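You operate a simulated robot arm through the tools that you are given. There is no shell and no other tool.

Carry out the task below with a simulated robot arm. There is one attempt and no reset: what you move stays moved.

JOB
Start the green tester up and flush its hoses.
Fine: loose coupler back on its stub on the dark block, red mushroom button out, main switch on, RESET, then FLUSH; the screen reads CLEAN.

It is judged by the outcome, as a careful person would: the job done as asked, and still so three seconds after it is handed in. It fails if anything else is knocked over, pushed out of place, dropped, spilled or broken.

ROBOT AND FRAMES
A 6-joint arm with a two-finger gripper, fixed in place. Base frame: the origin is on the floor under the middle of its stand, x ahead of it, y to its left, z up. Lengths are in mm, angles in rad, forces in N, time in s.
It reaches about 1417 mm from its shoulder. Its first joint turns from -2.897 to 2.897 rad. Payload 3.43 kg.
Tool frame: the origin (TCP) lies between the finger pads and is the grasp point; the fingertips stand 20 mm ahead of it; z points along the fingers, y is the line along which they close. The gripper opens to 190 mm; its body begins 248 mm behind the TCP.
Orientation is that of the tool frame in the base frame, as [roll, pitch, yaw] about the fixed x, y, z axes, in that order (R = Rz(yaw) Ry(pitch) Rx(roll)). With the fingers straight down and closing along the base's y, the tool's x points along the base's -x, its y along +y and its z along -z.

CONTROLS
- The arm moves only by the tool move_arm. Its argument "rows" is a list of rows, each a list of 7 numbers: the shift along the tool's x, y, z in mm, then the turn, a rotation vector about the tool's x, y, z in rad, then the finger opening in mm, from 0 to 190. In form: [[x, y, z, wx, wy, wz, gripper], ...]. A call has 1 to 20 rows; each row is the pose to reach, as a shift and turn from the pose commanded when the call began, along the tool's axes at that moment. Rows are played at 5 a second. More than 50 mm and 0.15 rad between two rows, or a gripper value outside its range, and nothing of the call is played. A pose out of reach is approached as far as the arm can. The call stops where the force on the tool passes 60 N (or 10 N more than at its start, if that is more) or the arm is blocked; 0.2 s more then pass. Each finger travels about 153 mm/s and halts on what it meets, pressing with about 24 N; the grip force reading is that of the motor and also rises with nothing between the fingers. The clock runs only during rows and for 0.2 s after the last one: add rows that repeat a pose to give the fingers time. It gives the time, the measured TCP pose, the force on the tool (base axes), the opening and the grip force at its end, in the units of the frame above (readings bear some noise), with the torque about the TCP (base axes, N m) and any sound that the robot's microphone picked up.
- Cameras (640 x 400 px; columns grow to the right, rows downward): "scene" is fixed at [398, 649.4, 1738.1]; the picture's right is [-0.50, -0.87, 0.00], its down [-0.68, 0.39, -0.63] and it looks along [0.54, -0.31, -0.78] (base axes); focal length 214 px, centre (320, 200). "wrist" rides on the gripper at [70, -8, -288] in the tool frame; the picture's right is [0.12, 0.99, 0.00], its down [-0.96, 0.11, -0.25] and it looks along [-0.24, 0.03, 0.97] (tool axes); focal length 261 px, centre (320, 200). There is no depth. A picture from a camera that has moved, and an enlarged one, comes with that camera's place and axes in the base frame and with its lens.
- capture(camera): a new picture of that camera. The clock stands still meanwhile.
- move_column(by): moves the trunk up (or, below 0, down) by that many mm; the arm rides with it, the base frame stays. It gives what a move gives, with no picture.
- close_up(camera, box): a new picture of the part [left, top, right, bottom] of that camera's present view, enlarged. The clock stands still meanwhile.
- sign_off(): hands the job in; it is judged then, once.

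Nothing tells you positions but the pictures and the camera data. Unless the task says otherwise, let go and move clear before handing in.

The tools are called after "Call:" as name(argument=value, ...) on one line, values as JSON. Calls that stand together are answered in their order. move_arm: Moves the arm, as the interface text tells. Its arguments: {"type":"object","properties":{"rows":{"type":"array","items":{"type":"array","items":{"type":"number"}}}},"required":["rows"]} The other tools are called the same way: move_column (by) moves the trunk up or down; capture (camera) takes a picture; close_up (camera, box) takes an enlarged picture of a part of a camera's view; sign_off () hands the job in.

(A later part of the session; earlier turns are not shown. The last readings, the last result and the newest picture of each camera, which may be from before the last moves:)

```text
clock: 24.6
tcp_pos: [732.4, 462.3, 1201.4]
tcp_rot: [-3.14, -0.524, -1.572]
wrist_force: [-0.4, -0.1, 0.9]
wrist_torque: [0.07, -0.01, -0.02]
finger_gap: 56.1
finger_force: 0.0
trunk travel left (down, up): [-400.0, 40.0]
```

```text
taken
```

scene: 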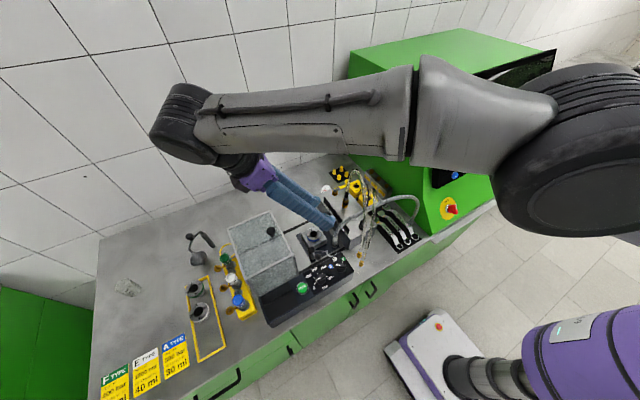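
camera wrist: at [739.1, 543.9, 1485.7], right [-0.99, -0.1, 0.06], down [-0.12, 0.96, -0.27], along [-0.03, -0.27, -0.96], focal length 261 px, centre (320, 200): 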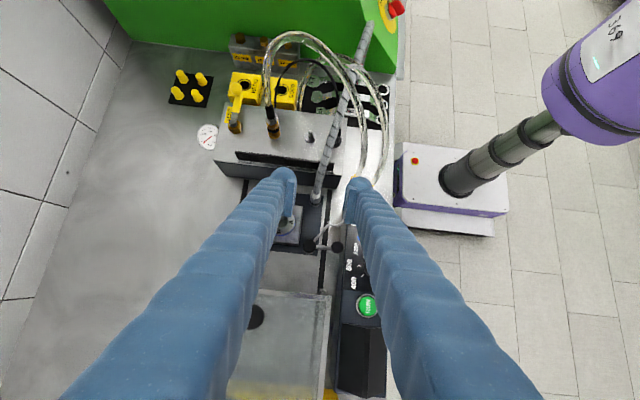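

The arm has settled in the leaned pose. I'll move down to an approach point about 130 mm back from the coupler and check the alignment.

Call:
move_arm(rows=[[-15, -0.3, 32, 0, 0, 0, 56], [-30, -0.6, 64, 0, 0, 0, 56], [-42, -0.9, 90, 0, 0, 0, 56], [-49.4, -1, 104, 0, 0, 0, 56], [-49.4, -1, 104, 0, 0, 0, 56]])

Call:
capture(camera="wrist")

Call:
close_up(camera="wrist", box=[270, 120, 390, 250])

Call:
close_up(camera="scene", box=[230, 150, 410, 290])

```text
clock: 25.8
tcp_pos: [731.3, 454.5, 1084.0]
tcp_rot: [3.138, -0.524, -1.569]
wrist_force: [-0.4, -0.3, 0.3]
wrist_torque: [0.0, 0.01, 0.01]
finger_gap: 56.2
finger_force: 0.0
trunk travel left (down, up): [-400.0, 40.0]
```

```text
taken
camera wrist: at [740.2, 536.5, 1369.4], right [-0.99, -0.1, 0.06], down [-0.12, 0.96, -0.27], along [-0.03, -0.27, -0.96], focal length 261 px, centre (320, 200)
```

wrist: 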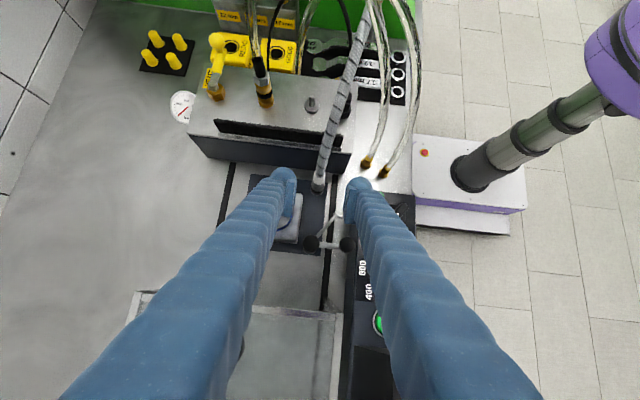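

```text
3.08 times, centred on (330, 185) of wrist
camera zoom: at [740.2, 536.5, 1369.4], right [-0.99, -0.1, 0.06], down [-0.12, 0.96, -0.27], along [-0.03, -0.27, -0.96], focal length 802 px, centre (289, 246)
```

zoom: 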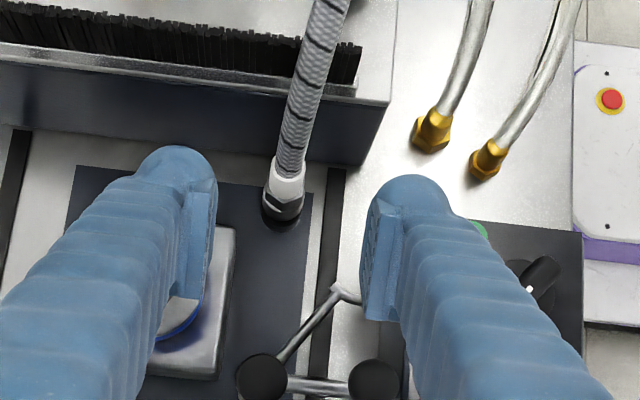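

```text
2.86 times, centred on (320, 220) of scene
camera zoom: at [398.0, 649.4, 1738.1], right [-0.5, -0.87, 0.0], down [-0.68, 0.39, -0.63], along [0.54, -0.31, -0.78], focal length 613 px, centre (320, 143)
```

zoom: 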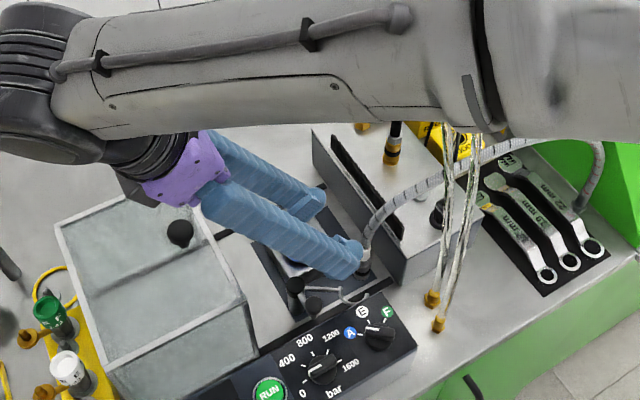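

The coupler lines up between the fingers. I'll advance halfway along the approach and check again, watching the hook lever and the vise.

Call:
move_arm(rows=[[0.5, 0, 25, 0, 0, 0, 56], [1, 0, 50, 0, 0, 0, 56], [1.5, 0, 75, 0, 0, 0, 56], [1.5, 0, 75, 0, 0, 0, 56]])

Call:
close_up(camera="wrist", box=[270, 120, 390, 250])

Call:
close_up(camera="scene", box=[300, 210, 370, 270])

```text
clock: 26.8
tcp_pos: [732.4, 415.9, 1020.7]
tcp_rot: [3.141, -0.524, -1.57]
wrist_force: [0.0, -0.4, -1.6]
wrist_torque: [-0.01, -0.04, -0.01]
finger_gap: 55.9
finger_force: 0.0
trunk travel left (down, up): [-400.0, 40.0]
```

```text
3.08 times, centred on (330, 185) of wrist
camera zoom: at [739.7, 497.7, 1306.1], right [-0.99, -0.1, 0.06], down [-0.12, 0.96, -0.27], along [-0.03, -0.27, -0.96], focal length 802 px, centre (289, 246)
```

zoom: 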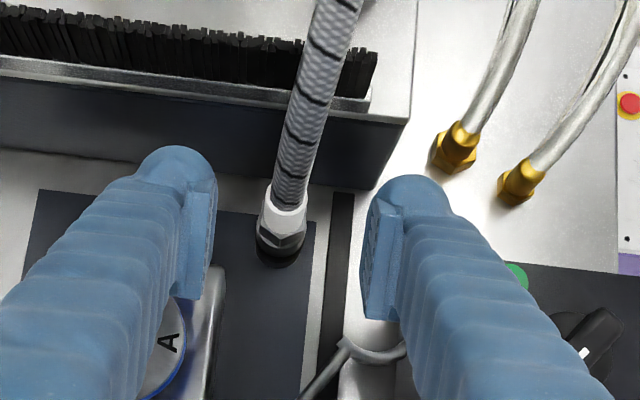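

```text
6.67 times, centred on (335, 240) of scene
camera zoom: at [398.0, 649.4, 1738.1], right [-0.5, -0.87, 0.0], down [-0.68, 0.39, -0.63], along [0.54, -0.31, -0.78], focal length 1430 px, centre (220, -67)
```

zoom: 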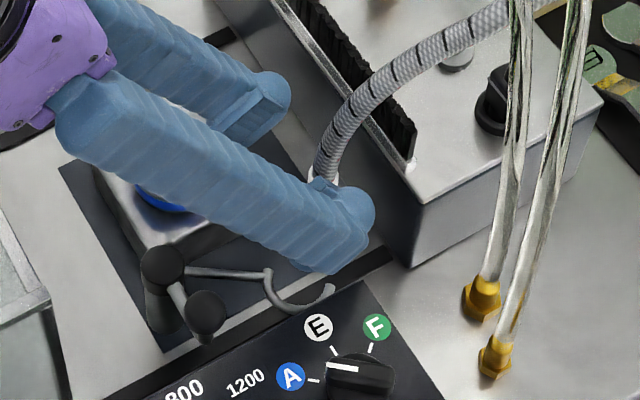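

The hook lever sits at about z = 960 and the fingers will pass more than 20 mm above it. I'll finish the approach to the white ferrule.

Call:
move_arm(rows=[[0.3, 0, 20, 0, 0, 0, 56], [0.6, 0, 38, 0, 0, 0, 56], [1, 0, 50, 0, 0, 0, 56], [1, 0, 53, 0, 0, 0, 56], [1, 0, 53, 0, 0, 0, 56]])

Call:
close_up(camera="wrist", box=[270, 120, 390, 250])

Call:
close_up(camera="scene", box=[300, 210, 370, 270])

```text
clock: 28.0
tcp_pos: [733.4, 386.9, 974.1]
tcp_rot: [3.139, -0.523, -1.568]
wrist_force: [-0.5, -0.4, -0.1]
wrist_torque: [-0.01, -0.02, 0.01]
finger_gap: 56.0
finger_force: 0.0
trunk travel left (down, up): [-400.0, 40.0]
```

```text
3.08 times, centred on (330, 185) of wrist
camera zoom: at [739.9, 469.3, 1259.3], right [-0.99, -0.1, 0.06], down [-0.12, 0.96, -0.27], along [-0.03, -0.27, -0.96], focal length 802 px, centre (289, 246)
```

zoom: 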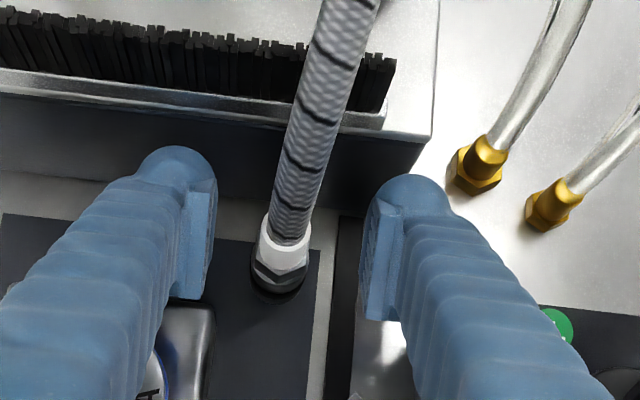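

```text
6.67 times, centred on (335, 240) of scene
camera zoom: at [398.0, 649.4, 1738.1], right [-0.5, -0.87, 0.0], down [-0.68, 0.39, -0.63], along [0.54, -0.31, -0.78], focal length 1430 px, centre (220, -67)
```

zoom: 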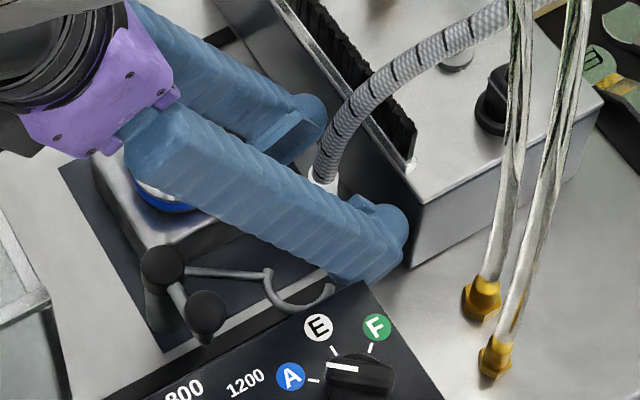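

Alignment is good. I'll close on the white ferrule.

Call:
move_arm(rows=[[0, 0, 0, 0, 0, 0, 40], [0, 0, 0, 0, 0, 0, 28], [0, 0, 0, 0, 0, 0, 20], [0, 0, 0, 0, 0, 0, 12], [0, 0, 0, 0, 0, 0, 12]])

Call:
close_up(camera="wrist", box=[270, 120, 390, 250])

```text
clock: 29.2
tcp_pos: [732.3, 386.9, 974.6]
tcp_rot: [3.14, -0.523, -1.57]
wrist_force: [-0.5, -0.1, 0.1]
wrist_torque: [0.02, 0.01, 0.01]
finger_gap: 12.3
finger_force: 0.1
trunk travel left (down, up): [-400.0, 40.0]
```

```text
3.08 times, centred on (330, 185) of wrist
camera zoom: at [739.5, 469.1, 1259.6], right [-0.99, -0.1, 0.06], down [-0.12, 0.96, -0.27], along [-0.03, -0.27, -0.96], focal length 802 px, centre (289, 246)
```

zoom: 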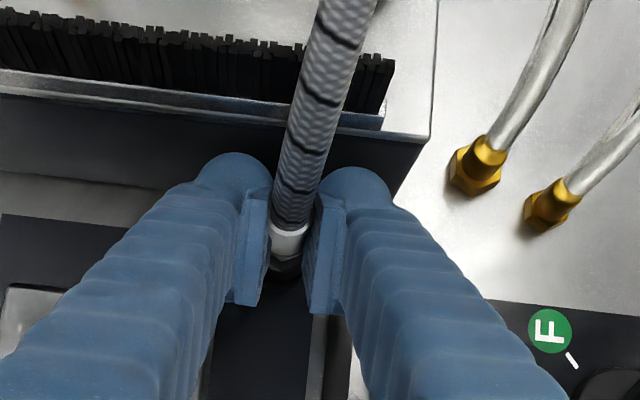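

The ferrule gave no resistance, with the fingers at 12 mm and no grip force, so it isn't solid and I must hold the hex and body lower down. I'll reopen, reduce the lean to about 22°, and lower the pads to the hex.

Call:
move_arm(rows=[[0, 0, 0, 0, 0, 0, 30], [0, 0, 0, 0, 0, 0, 48], [0, 0, 0, 0, 0, 0, 48], [-5.7, -0.5, 6.5, -0.0204, -0.0465, 0.0419, 48], [-11.4, -1, 13, -0.0408, -0.093, 0.0837, 48], [-17.1, -1.5, 19.7, -0.0613, -0.1394, 0.1256, 48], [-17.1, -1.5, 19.7, -0.0613, -0.1394, 0.1256, 48]])

Call:
close_up(camera="wrist", box=[270, 120, 390, 250])

Call:
close_up(camera="scene", box=[300, 210, 370, 270])

```text
clock: 30.8
tcp_pos: [733.8, 391.8, 949.1]
tcp_rot: [3.141, -0.385, -1.708]
wrist_force: [0.4, 0.0, 0.7]
wrist_torque: [0.07, 0.04, 0.03]
finger_gap: 48.2
finger_force: 0.1
trunk travel left (down, up): [-400.0, 40.0]
```

```text
3.08 times, centred on (330, 185) of wrist
camera zoom: at [747.3, 431.6, 1242.9], right [-1.0, 0.03, 0.05], down [0.02, 0.99, -0.13], along [-0.05, -0.13, -0.99], focal length 802 px, centre (289, 246)
```

zoom: 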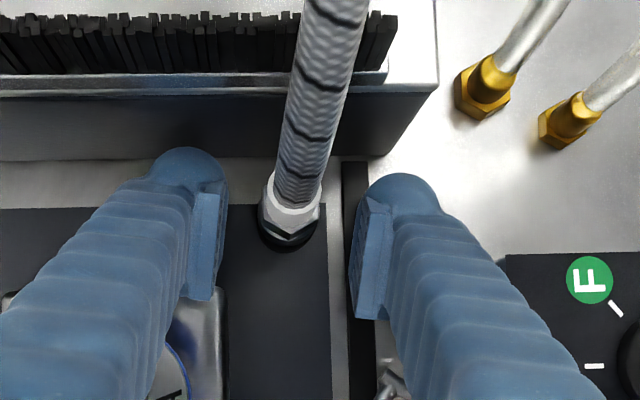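

```text
6.67 times, centred on (335, 240) of scene
camera zoom: at [398.0, 649.4, 1738.1], right [-0.5, -0.87, 0.0], down [-0.68, 0.39, -0.63], along [0.54, -0.31, -0.78], focal length 1430 px, centre (220, -67)
```

zoom: 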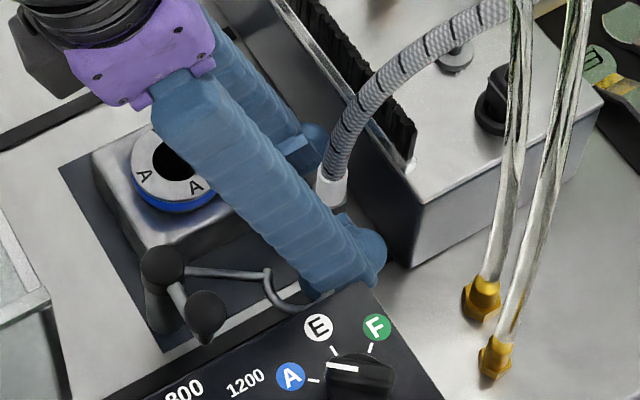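

The pads now straddle the hex and nothing is touching. I'll close gently.

Call:
move_arm(rows=[[0, 0, 0, 0, 0, 0, 36], [0, 0, 0, 0, 0, 0, 27], [0, 0, 0, 0, 0, 0, 20], [0, 0, 0, 0, 0, 0, 16], [0, 0, 0, 0, 0, 0, 16]])

Call:
close_up(camera="wrist", box=[270, 120, 390, 250])

```text
clock: 32.0
tcp_pos: [734.1, 392.2, 949.5]
tcp_rot: [3.141, -0.384, -1.708]
wrist_force: [0.3, 0.4, -0.2]
wrist_torque: [-0.01, -0.02, 0.04]
finger_gap: 22.3
finger_force: 23.8
trunk travel left (down, up): [-400.0, 40.0]
```

```text
3.08 times, centred on (330, 185) of wrist
camera zoom: at [747.6, 432.0, 1242.6], right [-1.0, 0.03, 0.05], down [0.02, 0.99, -0.13], along [-0.05, -0.13, -0.99], focal length 802 px, centre (289, 246)
```

zoom: 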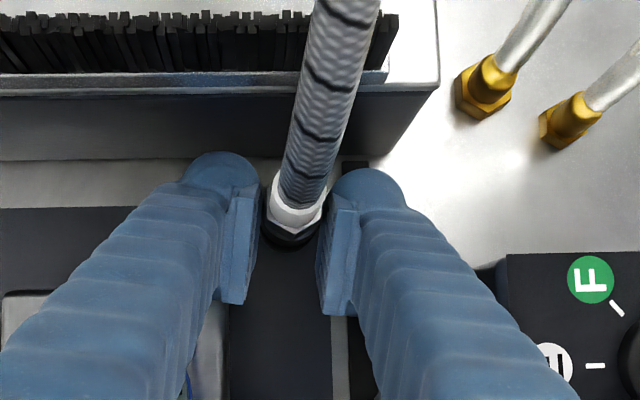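

Gripped at 22.3 mm with no sideways reaction, so this one slid freely and is the loose coupler. I'll lift a few millimetres to confirm.

Call:
move_arm(rows=[[1.1, 0, -2.8, 0, 0, 0, 16], [2.2, 0, -5.6, 0, 0, 0, 16], [3.7, 0, -9.3, 0, 0, 0, 16]])

Call:
close_up(camera="wrist", box=[270, 120, 390, 250])

Call:
close_up(camera="scene", box=[300, 190, 400, 270])

```text
clock: 32.8
tcp_pos: [733.4, 392.9, 959.5]
tcp_rot: [3.139, -0.384, -1.71]
wrist_force: [0.1, -0.3, 0.3]
wrist_torque: [0.03, -0.01, -0.02]
finger_gap: 22.3
finger_force: 24.6
trunk travel left (down, up): [-400.0, 40.0]
```

```text
3.08 times, centred on (330, 185) of wrist
camera zoom: at [747.3, 432.4, 1252.5], right [-1.0, 0.03, 0.05], down [0.02, 0.99, -0.13], along [-0.05, -0.13, -0.99], focal length 802 px, centre (289, 246)
```

zoom: 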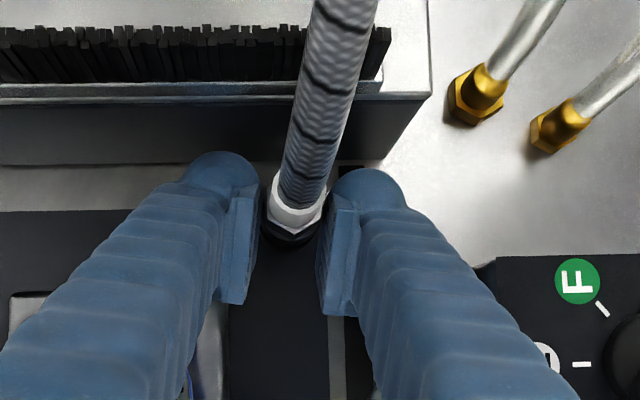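

```text
5.00 times, centred on (350, 230) of scene
camera zoom: at [398.0, 649.4, 1738.1], right [-0.5, -0.87, 0.0], down [-0.68, 0.39, -0.63], along [0.54, -0.31, -0.78], focal length 1072 px, centre (170, 50)
```

zoom: 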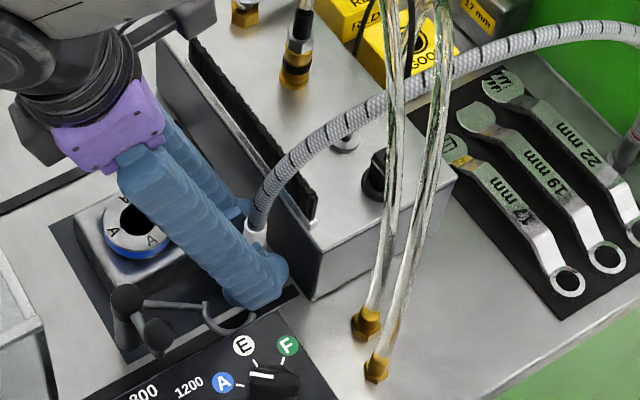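

It lifts freely with no load, so this is the loose coupler. I'll zoom in to see exactly how it sits in the pads before carrying it.

Call:
close_up(camera="wrist", box=[302, 175, 342, 200])

Call:
close_up(camera="scene", box=[320, 230, 350, 250])

```text
16.00 times, centred on (322, 188) of wrist
camera zoom: at [747.3, 432.4, 1252.5], right [-1.0, 0.03, 0.05], down [0.02, 0.99, -0.13], along [-0.05, -0.13, -0.99], focal length 4170 px, centre (288, 400)
```

zoom: 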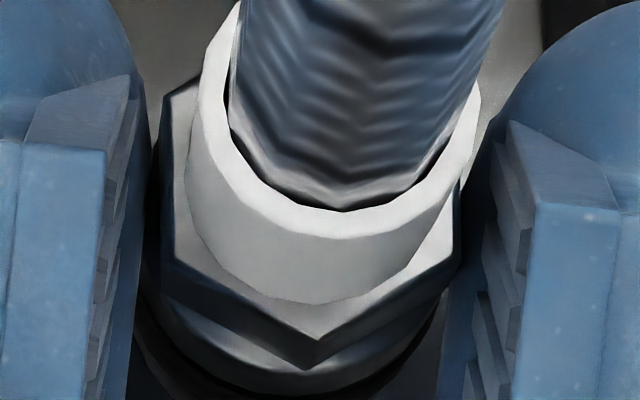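

```text
16.00 times, centred on (335, 240) of scene
camera zoom: at [398.0, 649.4, 1738.1], right [-0.5, -0.87, 0.0], down [-0.68, 0.39, -0.63], along [0.54, -0.31, -0.78], focal length 3432 px, centre (80, -440)
```

zoom: 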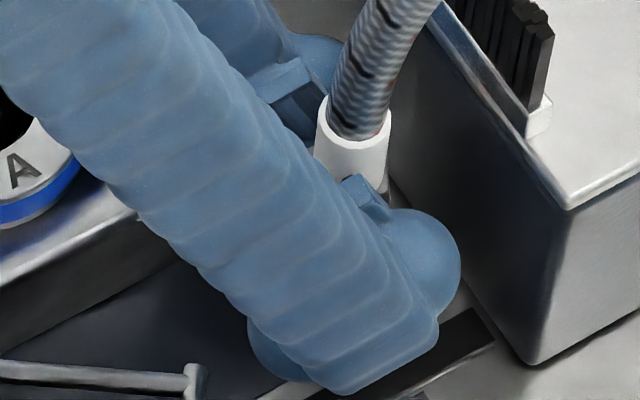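

The hex sits evenly between the pads. Next I'll lift the coupler straight up above the nipple height, about 125 mm, and watch the forces and the hose.

Call:
move_arm(rows=[[7.5, 0, -18.5, 0, 0, 0, 16], [15, 0, -37.1, 0, 0, 0, 16], [22.5, 0, -55.6, 0, 0, 0, 16], [30, 0, -74.2, 0, 0, 0, 16], [37.5, 0, -92.7, 0, 0, 0, 16], [46.8, 0, -115.9, 0, 0, 0, 16], [46.8, 0, -115.9, 0, 0, 0, 16]])

Call:
capture(camera="wrist")

Call:
close_up(camera="wrist", box=[250, 70, 410, 240])

Call:
close_up(camera="scene", box=[290, 170, 410, 250])

```text
clock: 34.4
tcp_pos: [734.7, 392.2, 1083.7]
tcp_rot: [-3.141, -0.384, -1.708]
wrist_force: [0.3, 0.7, -0.8]
wrist_torque: [-0.01, 0.01, -0.02]
finger_gap: 22.4
finger_force: 24.2
trunk travel left (down, up): [-400.0, 40.0]
```

```text
taken
camera wrist: at [748.2, 432.2, 1377.1], right [-1.0, 0.03, 0.05], down [0.02, 0.99, -0.13], along [-0.05, -0.13, -0.99], focal length 261 px, centre (320, 200)
```

wrist: 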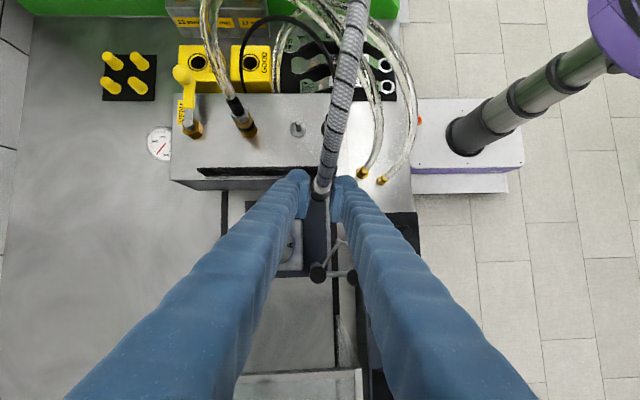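

```text
2.35 times, centred on (330, 155) of wrist
camera zoom: at [748.2, 432.2, 1377.1], right [-1.0, 0.03, 0.05], down [0.02, 0.99, -0.13], along [-0.05, -0.13, -0.99], focal length 613 px, centre (296, 306)
```

zoom: 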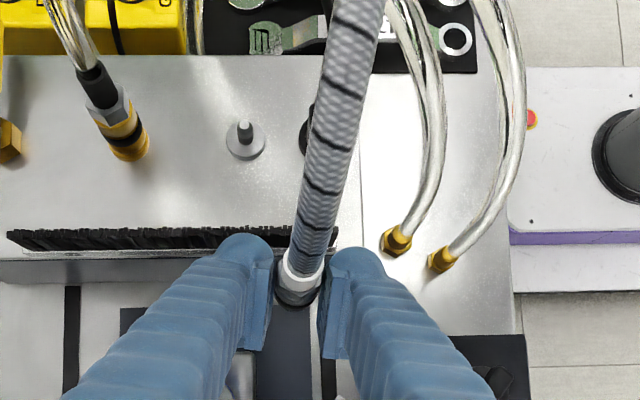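

```text
5.00 times, centred on (350, 210) of scene
camera zoom: at [398.0, 649.4, 1738.1], right [-0.5, -0.87, 0.0], down [-0.68, 0.39, -0.63], along [0.54, -0.31, -0.78], focal length 1072 px, centre (170, 150)
```

zoom: 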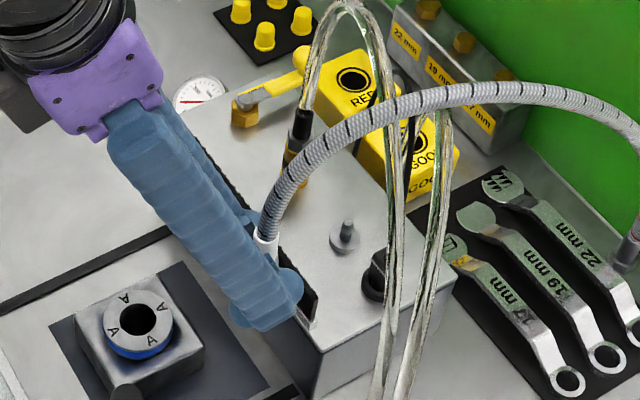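

The coupler is now above the block and the stub is in plain view. I'll measure the stub precisely from both cameras.

Call:
close_up(camera="scene", box=[335, 205, 375, 230])

Call:
close_up(camera="wrist", box=[280, 115, 320, 140])

Call:
close_up(camera="wrist", box=[302, 175, 342, 200])

```text
16.00 times, centred on (355, 218) of scene
camera zoom: at [398.0, 649.4, 1738.1], right [-0.5, -0.87, 0.0], down [-0.68, 0.39, -0.63], along [0.54, -0.31, -0.78], focal length 3432 px, centre (-240, -80)
```

zoom: 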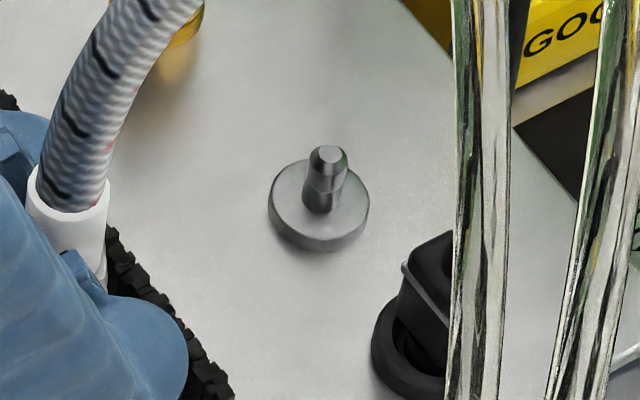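

```text
16.00 times, centred on (300, 128) of wrist
camera zoom: at [748.2, 432.2, 1377.1], right [-1.0, 0.03, 0.05], down [0.02, 0.99, -0.13], along [-0.05, -0.13, -0.99], focal length 4170 px, centre (640, 1360)
```

zoom: 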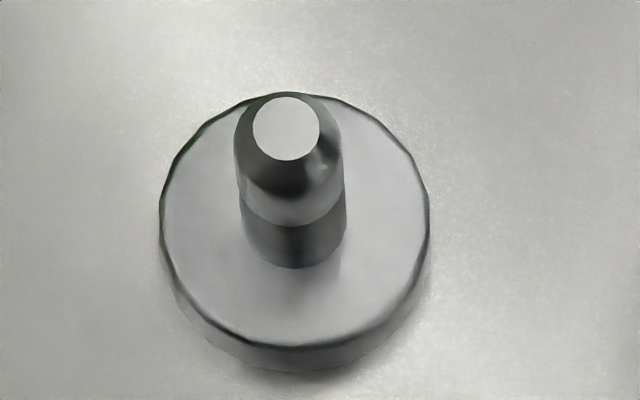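

```text
16.00 times, centred on (322, 188) of wrist
camera zoom: at [748.2, 432.2, 1377.1], right [-1.0, 0.03, 0.05], down [0.02, 0.99, -0.13], along [-0.05, -0.13, -0.99], focal length 4170 px, centre (288, 400)
```

zoom: 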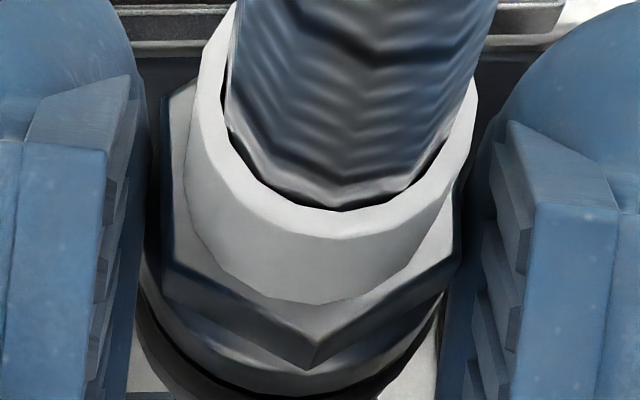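

Both cameras agree on the stub axis to about 2 mm, near (759.8, 271.2), with the nipple top near z = 1015. I'll carry the coupler toward it, turning about the vertical so the fingers clear the sensor plug and brass coupler, and stop 38 mm short to re-check.

Call:
move_arm(rows=[[3, 0, -7.4, 0, 0, 0, 16], [10.6, -5.3, -4.3, -0.018, 0, 0.0445, 16], [18.2, -10.6, -1.2, -0.036, 0, 0.089, 16], [25.8, -15.9, 1.9, -0.0539, 0, 0.1335, 16], [33.4, -21.2, 5, -0.0719, 0, 0.178, 16], [41, -26.5, 8, -0.0899, 0, 0.2225, 16], [48.7, -31.8, 11.1, -0.1079, 0, 0.267, 16], [56.3, -37.1, 14.1, -0.1258, 0, 0.3115, 16], [63.9, -42.4, 17.2, -0.1438, 0, 0.356, 16], [63.9, -42.4, 17.2, -0.1438, 0, 0.356, 16]])

Call:
capture(camera="wrist")

Call:
close_up(camera="wrist", box=[240, 100, 400, 230])

Call:
close_up(camera="scene", box=[300, 160, 400, 240])

```text
clock: 36.6
tcp_pos: [766.6, 321.4, 1092.8]
tcp_rot: [3.141, -0.384, -2.094]
wrist_force: [0.4, 1.3, -1.3]
wrist_torque: [-0.04, -0.02, 0.0]
finger_gap: 22.2
finger_force: 23.8
trunk travel left (down, up): [-400.0, 40.0]
```

```text
taken
camera wrist: at [793.7, 353.3, 1385.7], right [-0.92, 0.4, 0.05], down [0.39, 0.91, -0.13], along [-0.09, -0.1, -0.99], focal length 261 px, centre (320, 200)
```

wrist: 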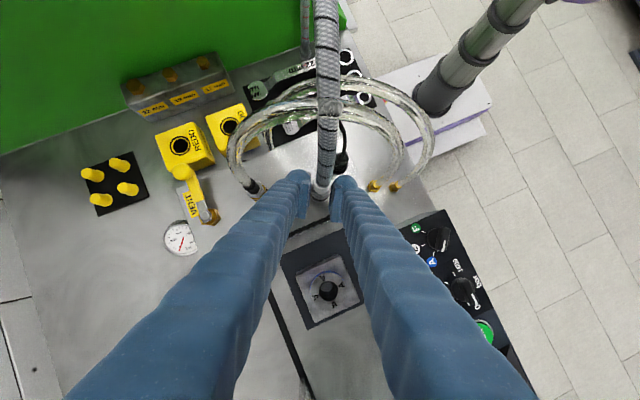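

```text
3.08 times, centred on (320, 165) of wrist
camera zoom: at [793.7, 353.3, 1385.7], right [-0.92, 0.4, 0.05], down [0.39, 0.91, -0.13], along [-0.09, -0.1, -0.99], focal length 802 px, centre (320, 308)
```

zoom: 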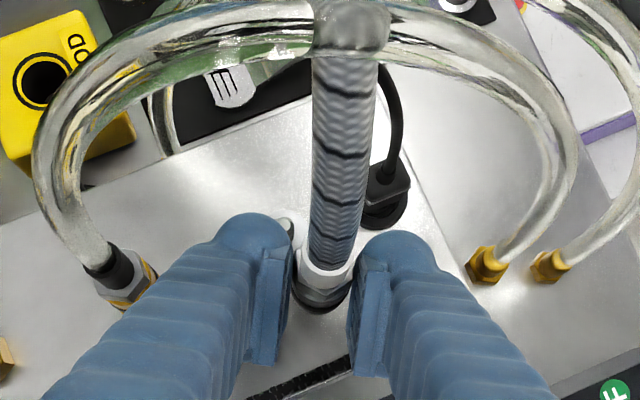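

```text
5.00 times, centred on (350, 200) of scene
camera zoom: at [398.0, 649.4, 1738.1], right [-0.5, -0.87, 0.0], down [-0.68, 0.39, -0.63], along [0.54, -0.31, -0.78], focal length 1072 px, centre (170, 200)
```

zoom: 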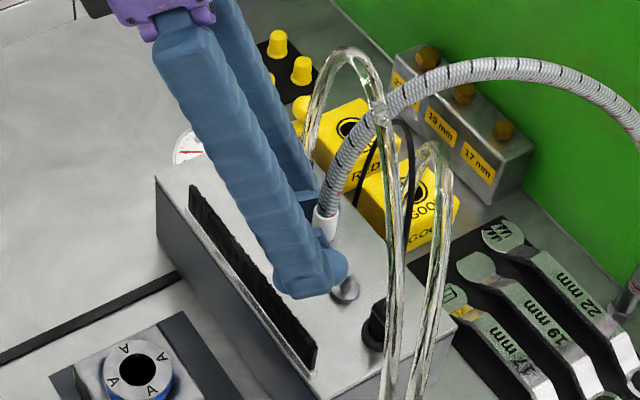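

The hose simply passes through the clear tube without contact, so the hoses are soft visuals. Part of the stub is visible beside the finger, so I'll zoom in on it and the coupler to refine the last 38 mm.

Call:
close_up(camera="wrist", box=[295, 160, 335, 185])

Call:
close_up(camera="wrist", box=[302, 175, 342, 200])

Call:
close_up(camera="scene", box=[335, 205, 375, 230])

```text
16.00 times, centred on (315, 172) of wrist
camera zoom: at [793.7, 353.3, 1385.7], right [-0.92, 0.4, 0.05], down [0.39, 0.91, -0.13], along [-0.09, -0.1, -0.99], focal length 4170 px, centre (400, 640)
```

zoom: 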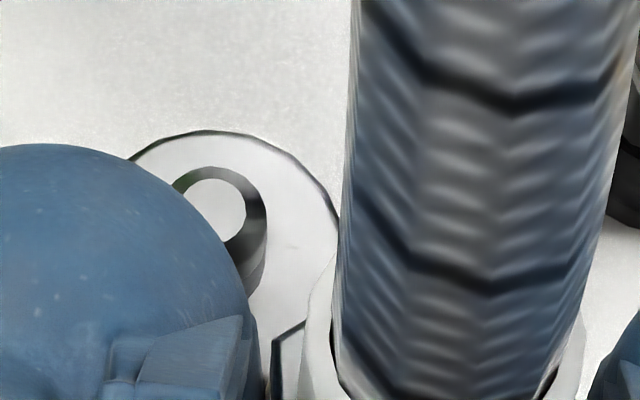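

```text
16.00 times, centred on (322, 188) of wrist
camera zoom: at [793.7, 353.3, 1385.7], right [-0.92, 0.4, 0.05], down [0.39, 0.91, -0.13], along [-0.09, -0.1, -0.99], focal length 4170 px, centre (288, 400)
```

zoom: 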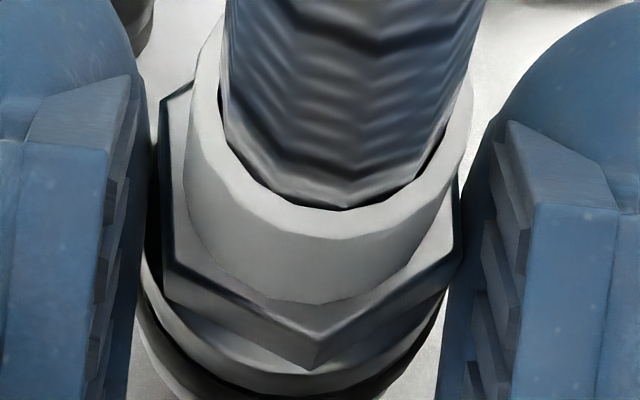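

```text
16.00 times, centred on (355, 218) of scene
camera zoom: at [398.0, 649.4, 1738.1], right [-0.5, -0.87, 0.0], down [-0.68, 0.39, -0.63], along [0.54, -0.31, -0.78], focal length 3432 px, centre (-240, -80)
```

zoom: 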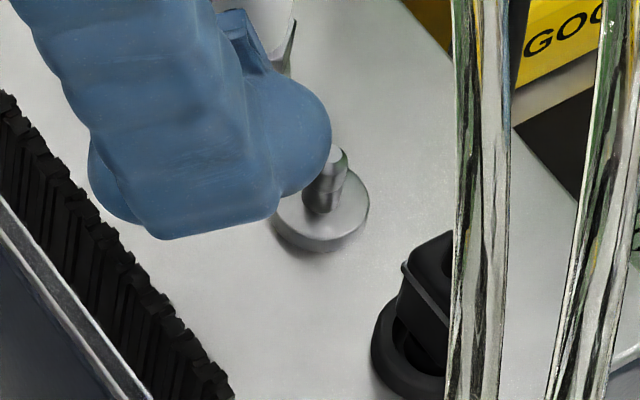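

My measurement gives a remaining shift of about (0.4, -37.6) mm, agreeing between views to about 1 mm. I'll move over the stub at this height and look again.

Call:
move_arm(rows=[[7.5, -4.8, 3, 0, 0, 0, 16], [15, -9.6, 6, 0, 0, 0, 16], [22.5, -14.3, 9.1, 0, 0, 0, 16], [30, -19.1, 12.1, 0, 0, 0, 16], [30, -19.1, 12.1, 0, 0, 0, 16]])

Call:
close_up(camera="wrist", box=[240, 100, 400, 230])

Call:
close_up(camera="scene", box=[335, 205, 375, 230])

Call:
close_up(camera="scene", box=[300, 160, 400, 240])

```text
clock: 37.8
tcp_pos: [765.8, 285.1, 1093.3]
tcp_rot: [-3.14, -0.385, -2.093]
wrist_force: [0.2, -0.5, -1.1]
wrist_torque: [-0.02, -0.02, -0.02]
finger_gap: 22.4
finger_force: 23.7
trunk travel left (down, up): [-400.0, 40.0]
```

```text
3.08 times, centred on (320, 165) of wrist
camera zoom: at [794.1, 315.6, 1386.2], right [-0.92, 0.4, 0.05], down [0.39, 0.91, -0.13], along [-0.09, -0.1, -0.99], focal length 802 px, centre (320, 308)
```

zoom: 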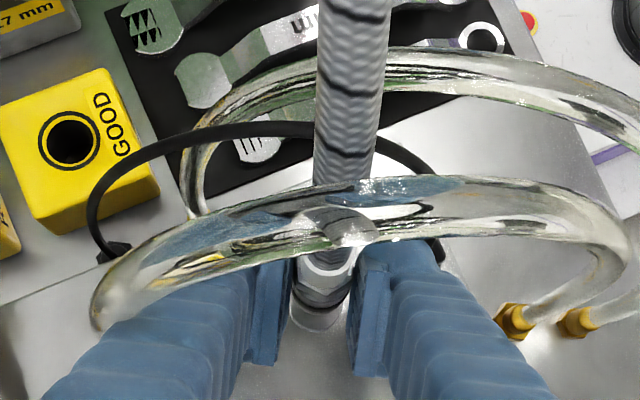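

```text
16.00 times, centred on (355, 218) of scene
camera zoom: at [398.0, 649.4, 1738.1], right [-0.5, -0.87, 0.0], down [-0.68, 0.39, -0.63], along [0.54, -0.31, -0.78], focal length 3432 px, centre (-240, -80)
```

zoom: 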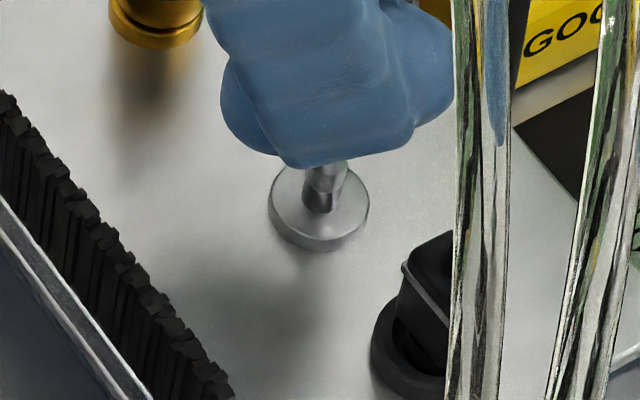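

```text
5.00 times, centred on (350, 200) of scene
camera zoom: at [398.0, 649.4, 1738.1], right [-0.5, -0.87, 0.0], down [-0.68, 0.39, -0.63], along [0.54, -0.31, -0.78], focal length 1072 px, centre (170, 200)
```

zoom: 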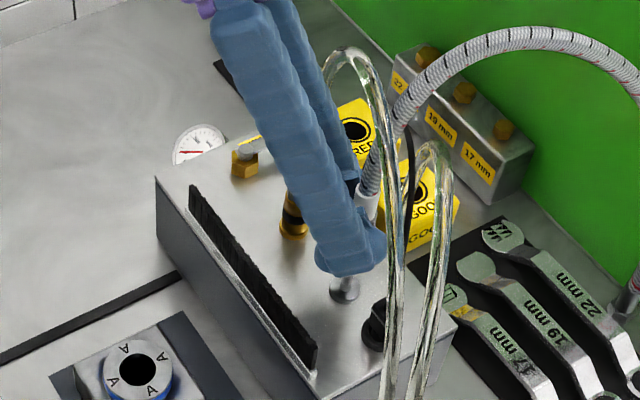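

The coupler is over the stub. I'll lower to just above the nipple tip and then creep down while watching the force.

Call:
move_arm(rows=[[-2.2, 0, 5.6, 0, 0, 0, 16], [-4.5, 0, 11.1, 0, 0, 0, 16], [-6.7, 0, 16.7, 0, 0, 0, 16], [-9, 0, 22.3, 0, 0, 0, 16], [-9, 0, 22.3, 0, 0, 0, 16]])

Call:
close_up(camera="scene", box=[335, 205, 375, 230])

Call:
close_up(camera="wrist", box=[302, 175, 342, 200])

Call:
close_up(camera="wrist", box=[302, 190, 342, 215])

```text
clock: 39.0
tcp_pos: [766.9, 284.6, 1069.1]
tcp_rot: [-3.14, -0.384, -2.094]
wrist_force: [0.0, 0.9, -0.7]
wrist_torque: [0.01, -0.06, 0.02]
finger_gap: 22.1
finger_force: 23.8
trunk travel left (down, up): [-400.0, 40.0]
```

```text
16.00 times, centred on (355, 218) of scene
camera zoom: at [398.0, 649.4, 1738.1], right [-0.5, -0.87, 0.0], down [-0.68, 0.39, -0.63], along [0.54, -0.31, -0.78], focal length 3432 px, centre (-240, -80)
```

zoom: 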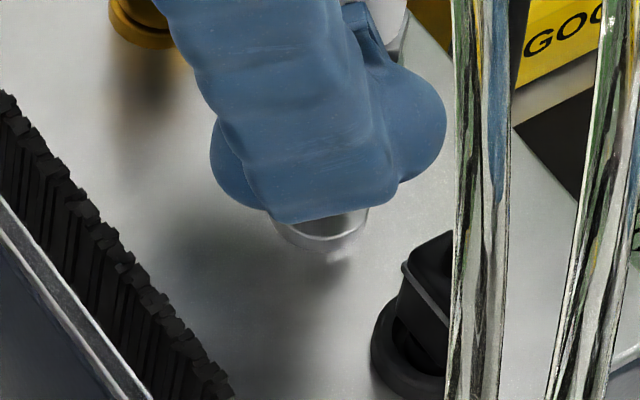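

```text
16.00 times, centred on (322, 188) of wrist
camera zoom: at [795.0, 314.9, 1361.7], right [-0.92, 0.4, 0.05], down [0.39, 0.91, -0.13], along [-0.09, -0.1, -0.99], focal length 4170 px, centre (288, 400)
```

zoom: 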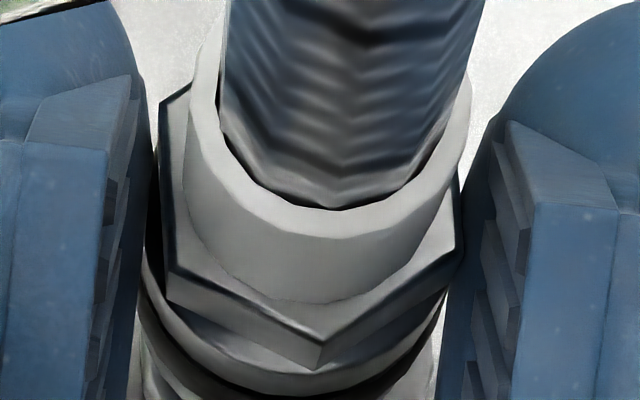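

```text
16.00 times, centred on (322, 202) of wrist
camera zoom: at [795.0, 314.9, 1361.7], right [-0.92, 0.4, 0.05], down [0.39, 0.91, -0.13], along [-0.09, -0.1, -0.99], focal length 4170 px, centre (288, 160)
```

zoom: 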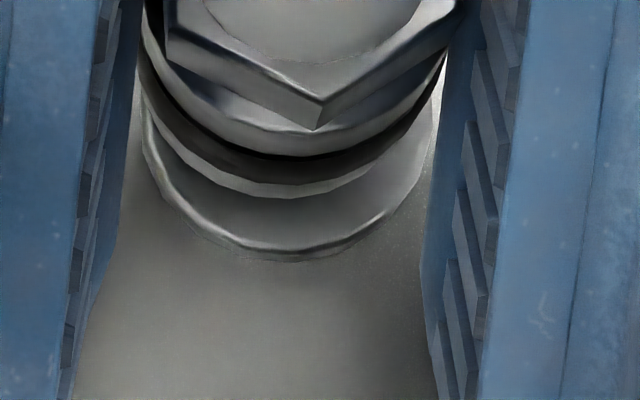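

This view shows both the coupler foot and the stub disc beneath it. The stub looks about 1.4 mm off, toward -x and +y, so I'll make that correction and check again.

Call:
move_arm(rows=[[-0.3, 1.3, -0.1, 0, 0, 0, 16], [-0.3, 1.3, -0.1, 0, 0, 0, 16]])

Call:
close_up(camera="wrist", box=[302, 190, 342, 215])

Call:
close_up(camera="scene", box=[335, 205, 375, 230])

```text
clock: 39.6
tcp_pos: [765.0, 285.3, 1068.8]
tcp_rot: [3.14, -0.384, -2.092]
wrist_force: [0.2, -0.3, -0.7]
wrist_torque: [-0.03, 0.04, 0.01]
finger_gap: 22.3
finger_force: 23.8
trunk travel left (down, up): [-400.0, 40.0]
```

```text
16.00 times, centred on (322, 202) of wrist
camera zoom: at [794.2, 316.4, 1361.8], right [-0.92, 0.4, 0.05], down [0.39, 0.91, -0.13], along [-0.09, -0.1, -0.99], focal length 4170 px, centre (288, 160)
```

zoom: 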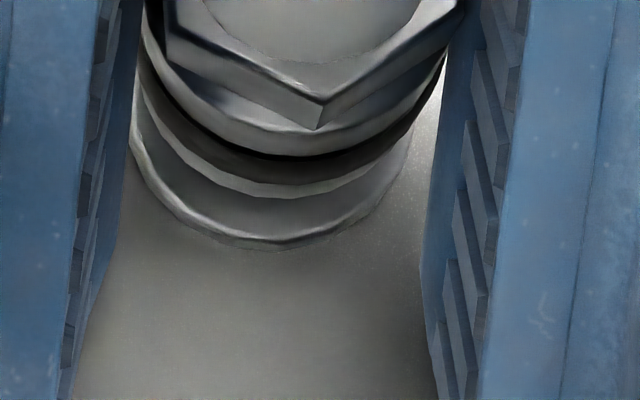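

```text
16.00 times, centred on (355, 218) of scene
camera zoom: at [398.0, 649.4, 1738.1], right [-0.5, -0.87, 0.0], down [-0.68, 0.39, -0.63], along [0.54, -0.31, -0.78], focal length 3432 px, centre (-240, -80)
```

zoom: 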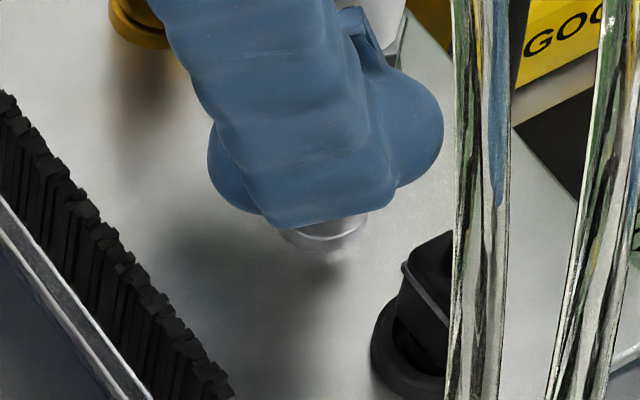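

Now the stub disc is centred under the coupler. I'll creep down onto the nipple in small steps.

Call:
move_arm(rows=[[-0.75, 0, 1.85, 0, 0, 0, 16], [-1.5, 0, 3.7, 0, 0, 0, 16], [-2.25, 0, 5.6, 0, 0, 0, 16], [-3, 0, 7.4, 0, 0, 0, 16]])

Call:
close_up(camera="wrist", box=[302, 190, 342, 215])

```text
clock: 40.6
tcp_pos: [765.4, 285.2, 1061.5]
tcp_rot: [3.141, -0.385, -2.094]
wrist_force: [0.2, 0.7, -0.1]
wrist_torque: [0.0, -0.02, -0.01]
finger_gap: 22.2
finger_force: 24.2
trunk travel left (down, up): [-400.0, 40.0]
```

```text
16.00 times, centred on (322, 202) of wrist
camera zoom: at [793.2, 316.0, 1353.7], right [-0.92, 0.4, 0.05], down [0.39, 0.91, -0.13], along [-0.09, -0.1, -0.99], focal length 4170 px, centre (288, 160)
```

zoom: 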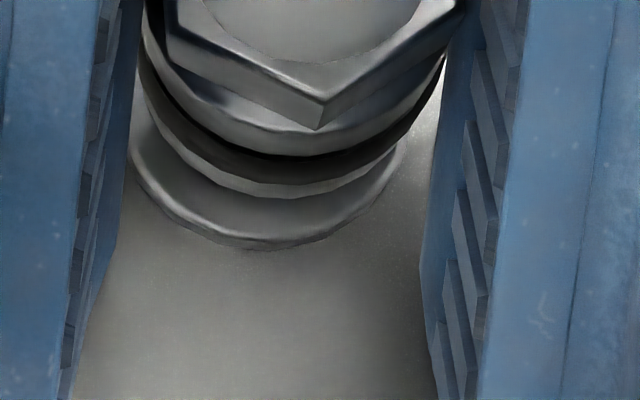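

No contact force yet. Continuing down slowly.

Call:
move_arm(rows=[[-0.75, 0, 1.85, 0, 0, 0, 16], [-1.5, 0, 3.7, 0, 0, 0, 16], [-1.9, 0, 4.6, 0, 0, 0, 16]])

Call:
close_up(camera="wrist", box=[302, 190, 342, 215])

```text
clock: 41.4
tcp_pos: [766.5, 285.0, 1055.0]
tcp_rot: [3.141, -0.384, -2.094]
wrist_force: [-0.1, -0.1, -1.3]
wrist_torque: [0.02, 0.02, 0.0]
finger_gap: 22.1
finger_force: 24.0
trunk travel left (down, up): [-400.0, 40.0]
```

```text
16.00 times, centred on (322, 202) of wrist
camera zoom: at [793.8, 315.9, 1348.6], right [-0.92, 0.4, 0.05], down [0.39, 0.91, -0.13], along [-0.09, -0.1, -0.99], focal length 4170 px, centre (288, 160)
```

zoom: 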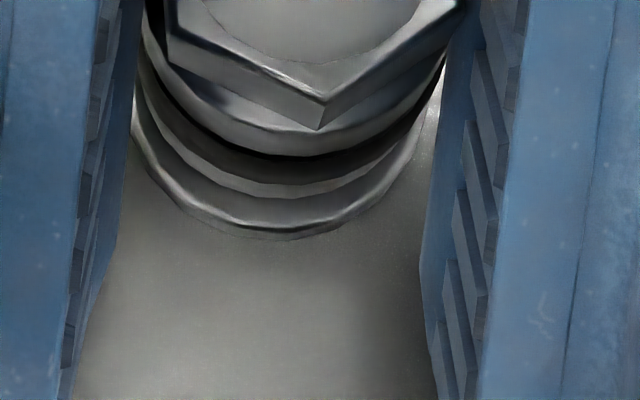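

The nipple tip is already inside the socket with almost no force. I'll continue until it seats on the disc.

Call:
move_arm(rows=[[-0.75, 0, 1.85, 0, 0, 0, 16], [-1.5, 0, 3.7, 0, 0, 0, 16], [-2.25, 0, 5.6, 0, 0, 0, 16], [-3, 0, 7.4, 0, 0, 0, 16]])

Call:
close_up(camera="wrist", box=[302, 190, 342, 215])

```text
clock: 42.4
tcp_pos: [765.2, 284.9, 1048.8]
tcp_rot: [3.14, -0.383, -2.093]
wrist_force: [-1.1, -1.0, 15.1]
wrist_torque: [-0.19, 0.11, -0.08]
finger_gap: 22.2
finger_force: 23.4
trunk travel left (down, up): [-400.0, 40.0]
```

```text
16.00 times, centred on (322, 202) of wrist
camera zoom: at [792.6, 316.1, 1342.0], right [-0.92, 0.4, 0.04], down [0.39, 0.91, -0.13], along [-0.09, -0.1, -0.99], focal length 4170 px, centre (288, 160)
```

zoom: 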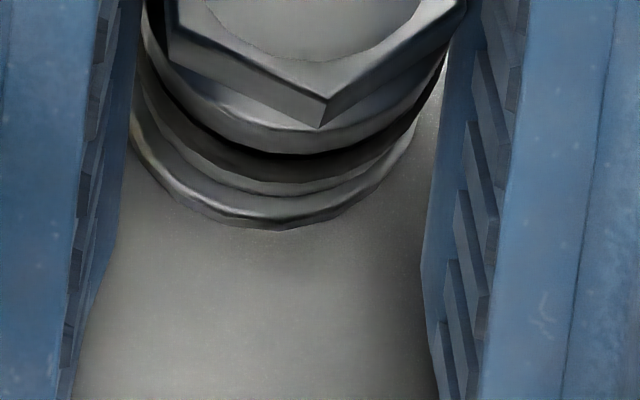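

There's 15 N of resistance now. I need to know if it's fully seated or just meeting the detent, so I'll look from the scene camera and compare with the seated brass coupler.

Call:
close_up(camera="scene", box=[335, 205, 375, 230])

Call:
close_up(camera="wrist", box=[295, 195, 345, 226])

Call:
close_up(camera="wrist", box=[220, 130, 400, 240])

```text
16.00 times, centred on (355, 218) of scene
camera zoom: at [398.0, 649.4, 1738.1], right [-0.5, -0.87, 0.0], down [-0.68, 0.39, -0.63], along [0.54, -0.31, -0.78], focal length 3432 px, centre (-240, -80)
```

zoom: 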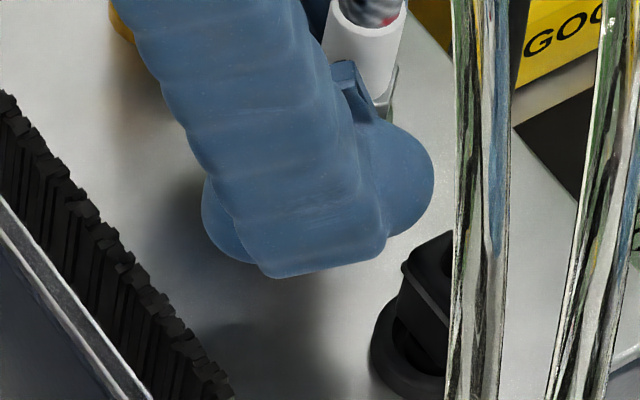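

```text
12.80 times, centred on (320, 210) of wrist
camera zoom: at [792.6, 316.1, 1342.0], right [-0.92, 0.4, 0.04], down [0.39, 0.91, -0.13], along [-0.09, -0.1, -0.99], focal length 3336 px, centre (320, 66)
```

zoom: 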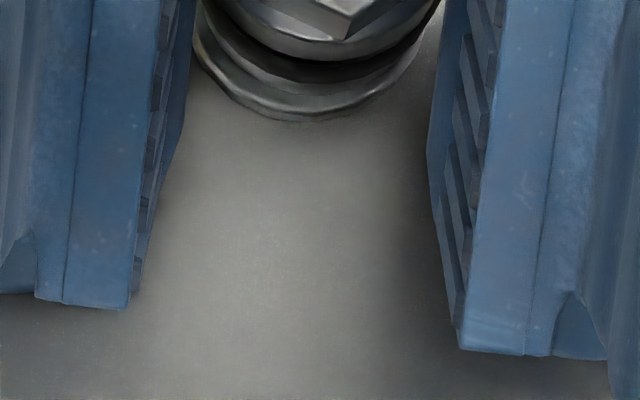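

```text
3.56 times, centred on (310, 185) of wrist
camera zoom: at [792.6, 316.1, 1342.0], right [-0.92, 0.4, 0.04], down [0.39, 0.91, -0.13], along [-0.09, -0.1, -0.99], focal length 927 px, centre (356, 253)
```

zoom: 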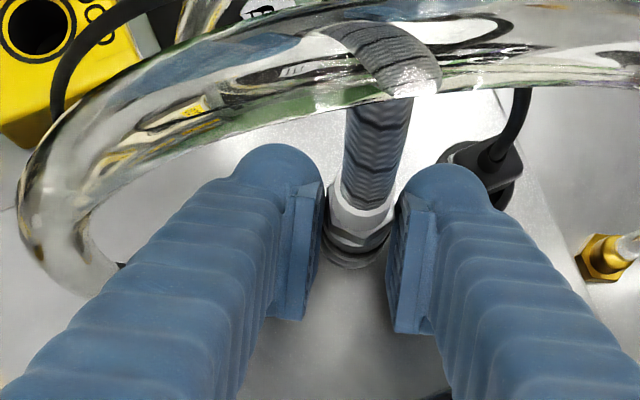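

The ferrule height is consistent with the coupler being at or near the disc. I'll press a little more to see whether it is bottomed or clicks further down.

Call:
move_arm(rows=[[-0.37, 0, 0.93, 0, 0, 0, 16], [-0.56, 0, 1.4, 0, 0, 0, 16], [-0.56, 0, 1.4, 0, 0, 0, 16]])

Call:
close_up(camera="wrist", box=[302, 190, 342, 215])

```text
clock: 43.2
tcp_pos: [765.9, 284.9, 1046.4]
tcp_rot: [-3.141, -0.383, -2.092]
wrist_force: [0.7, 3.2, 15.7]
wrist_torque: [-0.09, 0.09, -0.1]
finger_gap: 22.1
finger_force: 23.8
trunk travel left (down, up): [-400.0, 40.0]
```

```text
16.00 times, centred on (322, 202) of wrist
camera zoom: at [792.7, 316.1, 1339.6], right [-0.92, 0.4, 0.04], down [0.39, 0.91, -0.13], along [-0.09, -0.1, -0.99], focal length 4170 px, centre (288, 160)
```

zoom: 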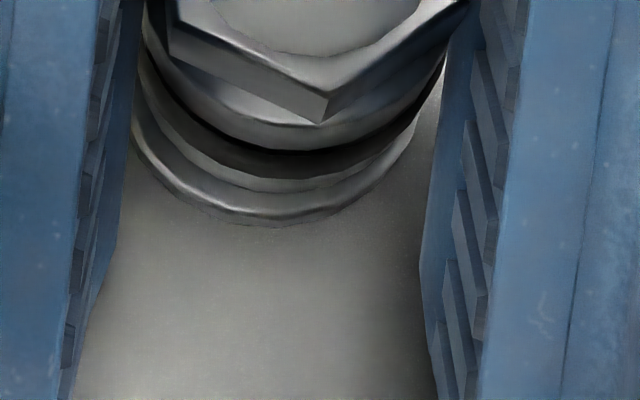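

The coupler slipped slightly in the pads at about 15 N without moving on the stub, so it's either seated or at the detent. I'll relax the push, open the fingers slightly, and look at it directly.

Call:
move_arm(rows=[[0.4, 0, -0.9, 0, 0, 0, 16], [0.75, 0, -1.85, 0, 0, 0, 16], [0.75, 0, -1.85, 0, 0, 0, 26], [0.75, 0, -1.85, 0, 0, 0, 36], [0.75, 0, -1.85, 0, 0, 0, 36]])

Call:
close_up(camera="wrist", box=[302, 190, 342, 215])

Call:
close_up(camera="wrist", box=[220, 130, 400, 240])

```text
clock: 44.4
tcp_pos: [765.1, 284.8, 1048.1]
tcp_rot: [3.14, -0.386, -2.093]
wrist_force: [0.3, 0.1, 0.2]
wrist_torque: [-0.04, 0.01, 0.04]
finger_gap: 36.1
finger_force: 0.1
trunk travel left (down, up): [-400.0, 40.0]
```

```text
16.00 times, centred on (322, 202) of wrist
camera zoom: at [793.7, 315.5, 1341.2], right [-0.92, 0.4, 0.05], down [0.39, 0.91, -0.13], along [-0.09, -0.1, -0.99], focal length 4170 px, centre (288, 160)
```

zoom: 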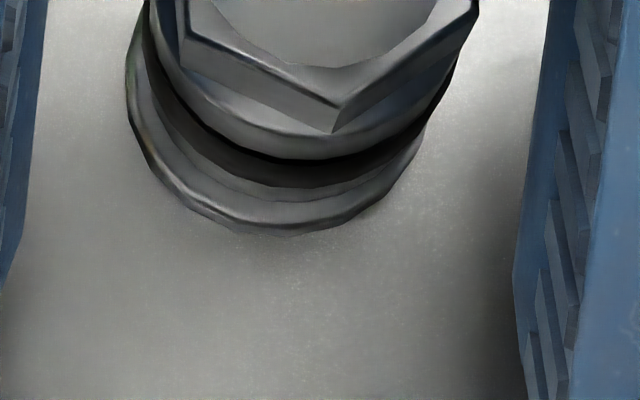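

```text
3.56 times, centred on (310, 185) of wrist
camera zoom: at [793.7, 315.5, 1341.2], right [-0.92, 0.4, 0.05], down [0.39, 0.91, -0.13], along [-0.09, -0.1, -0.99], focal length 927 px, centre (356, 253)
```

zoom: 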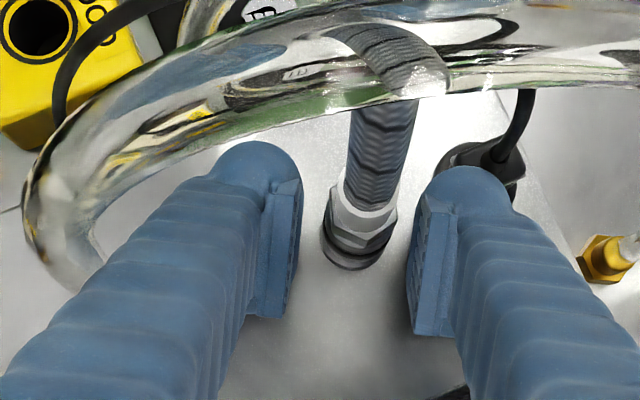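

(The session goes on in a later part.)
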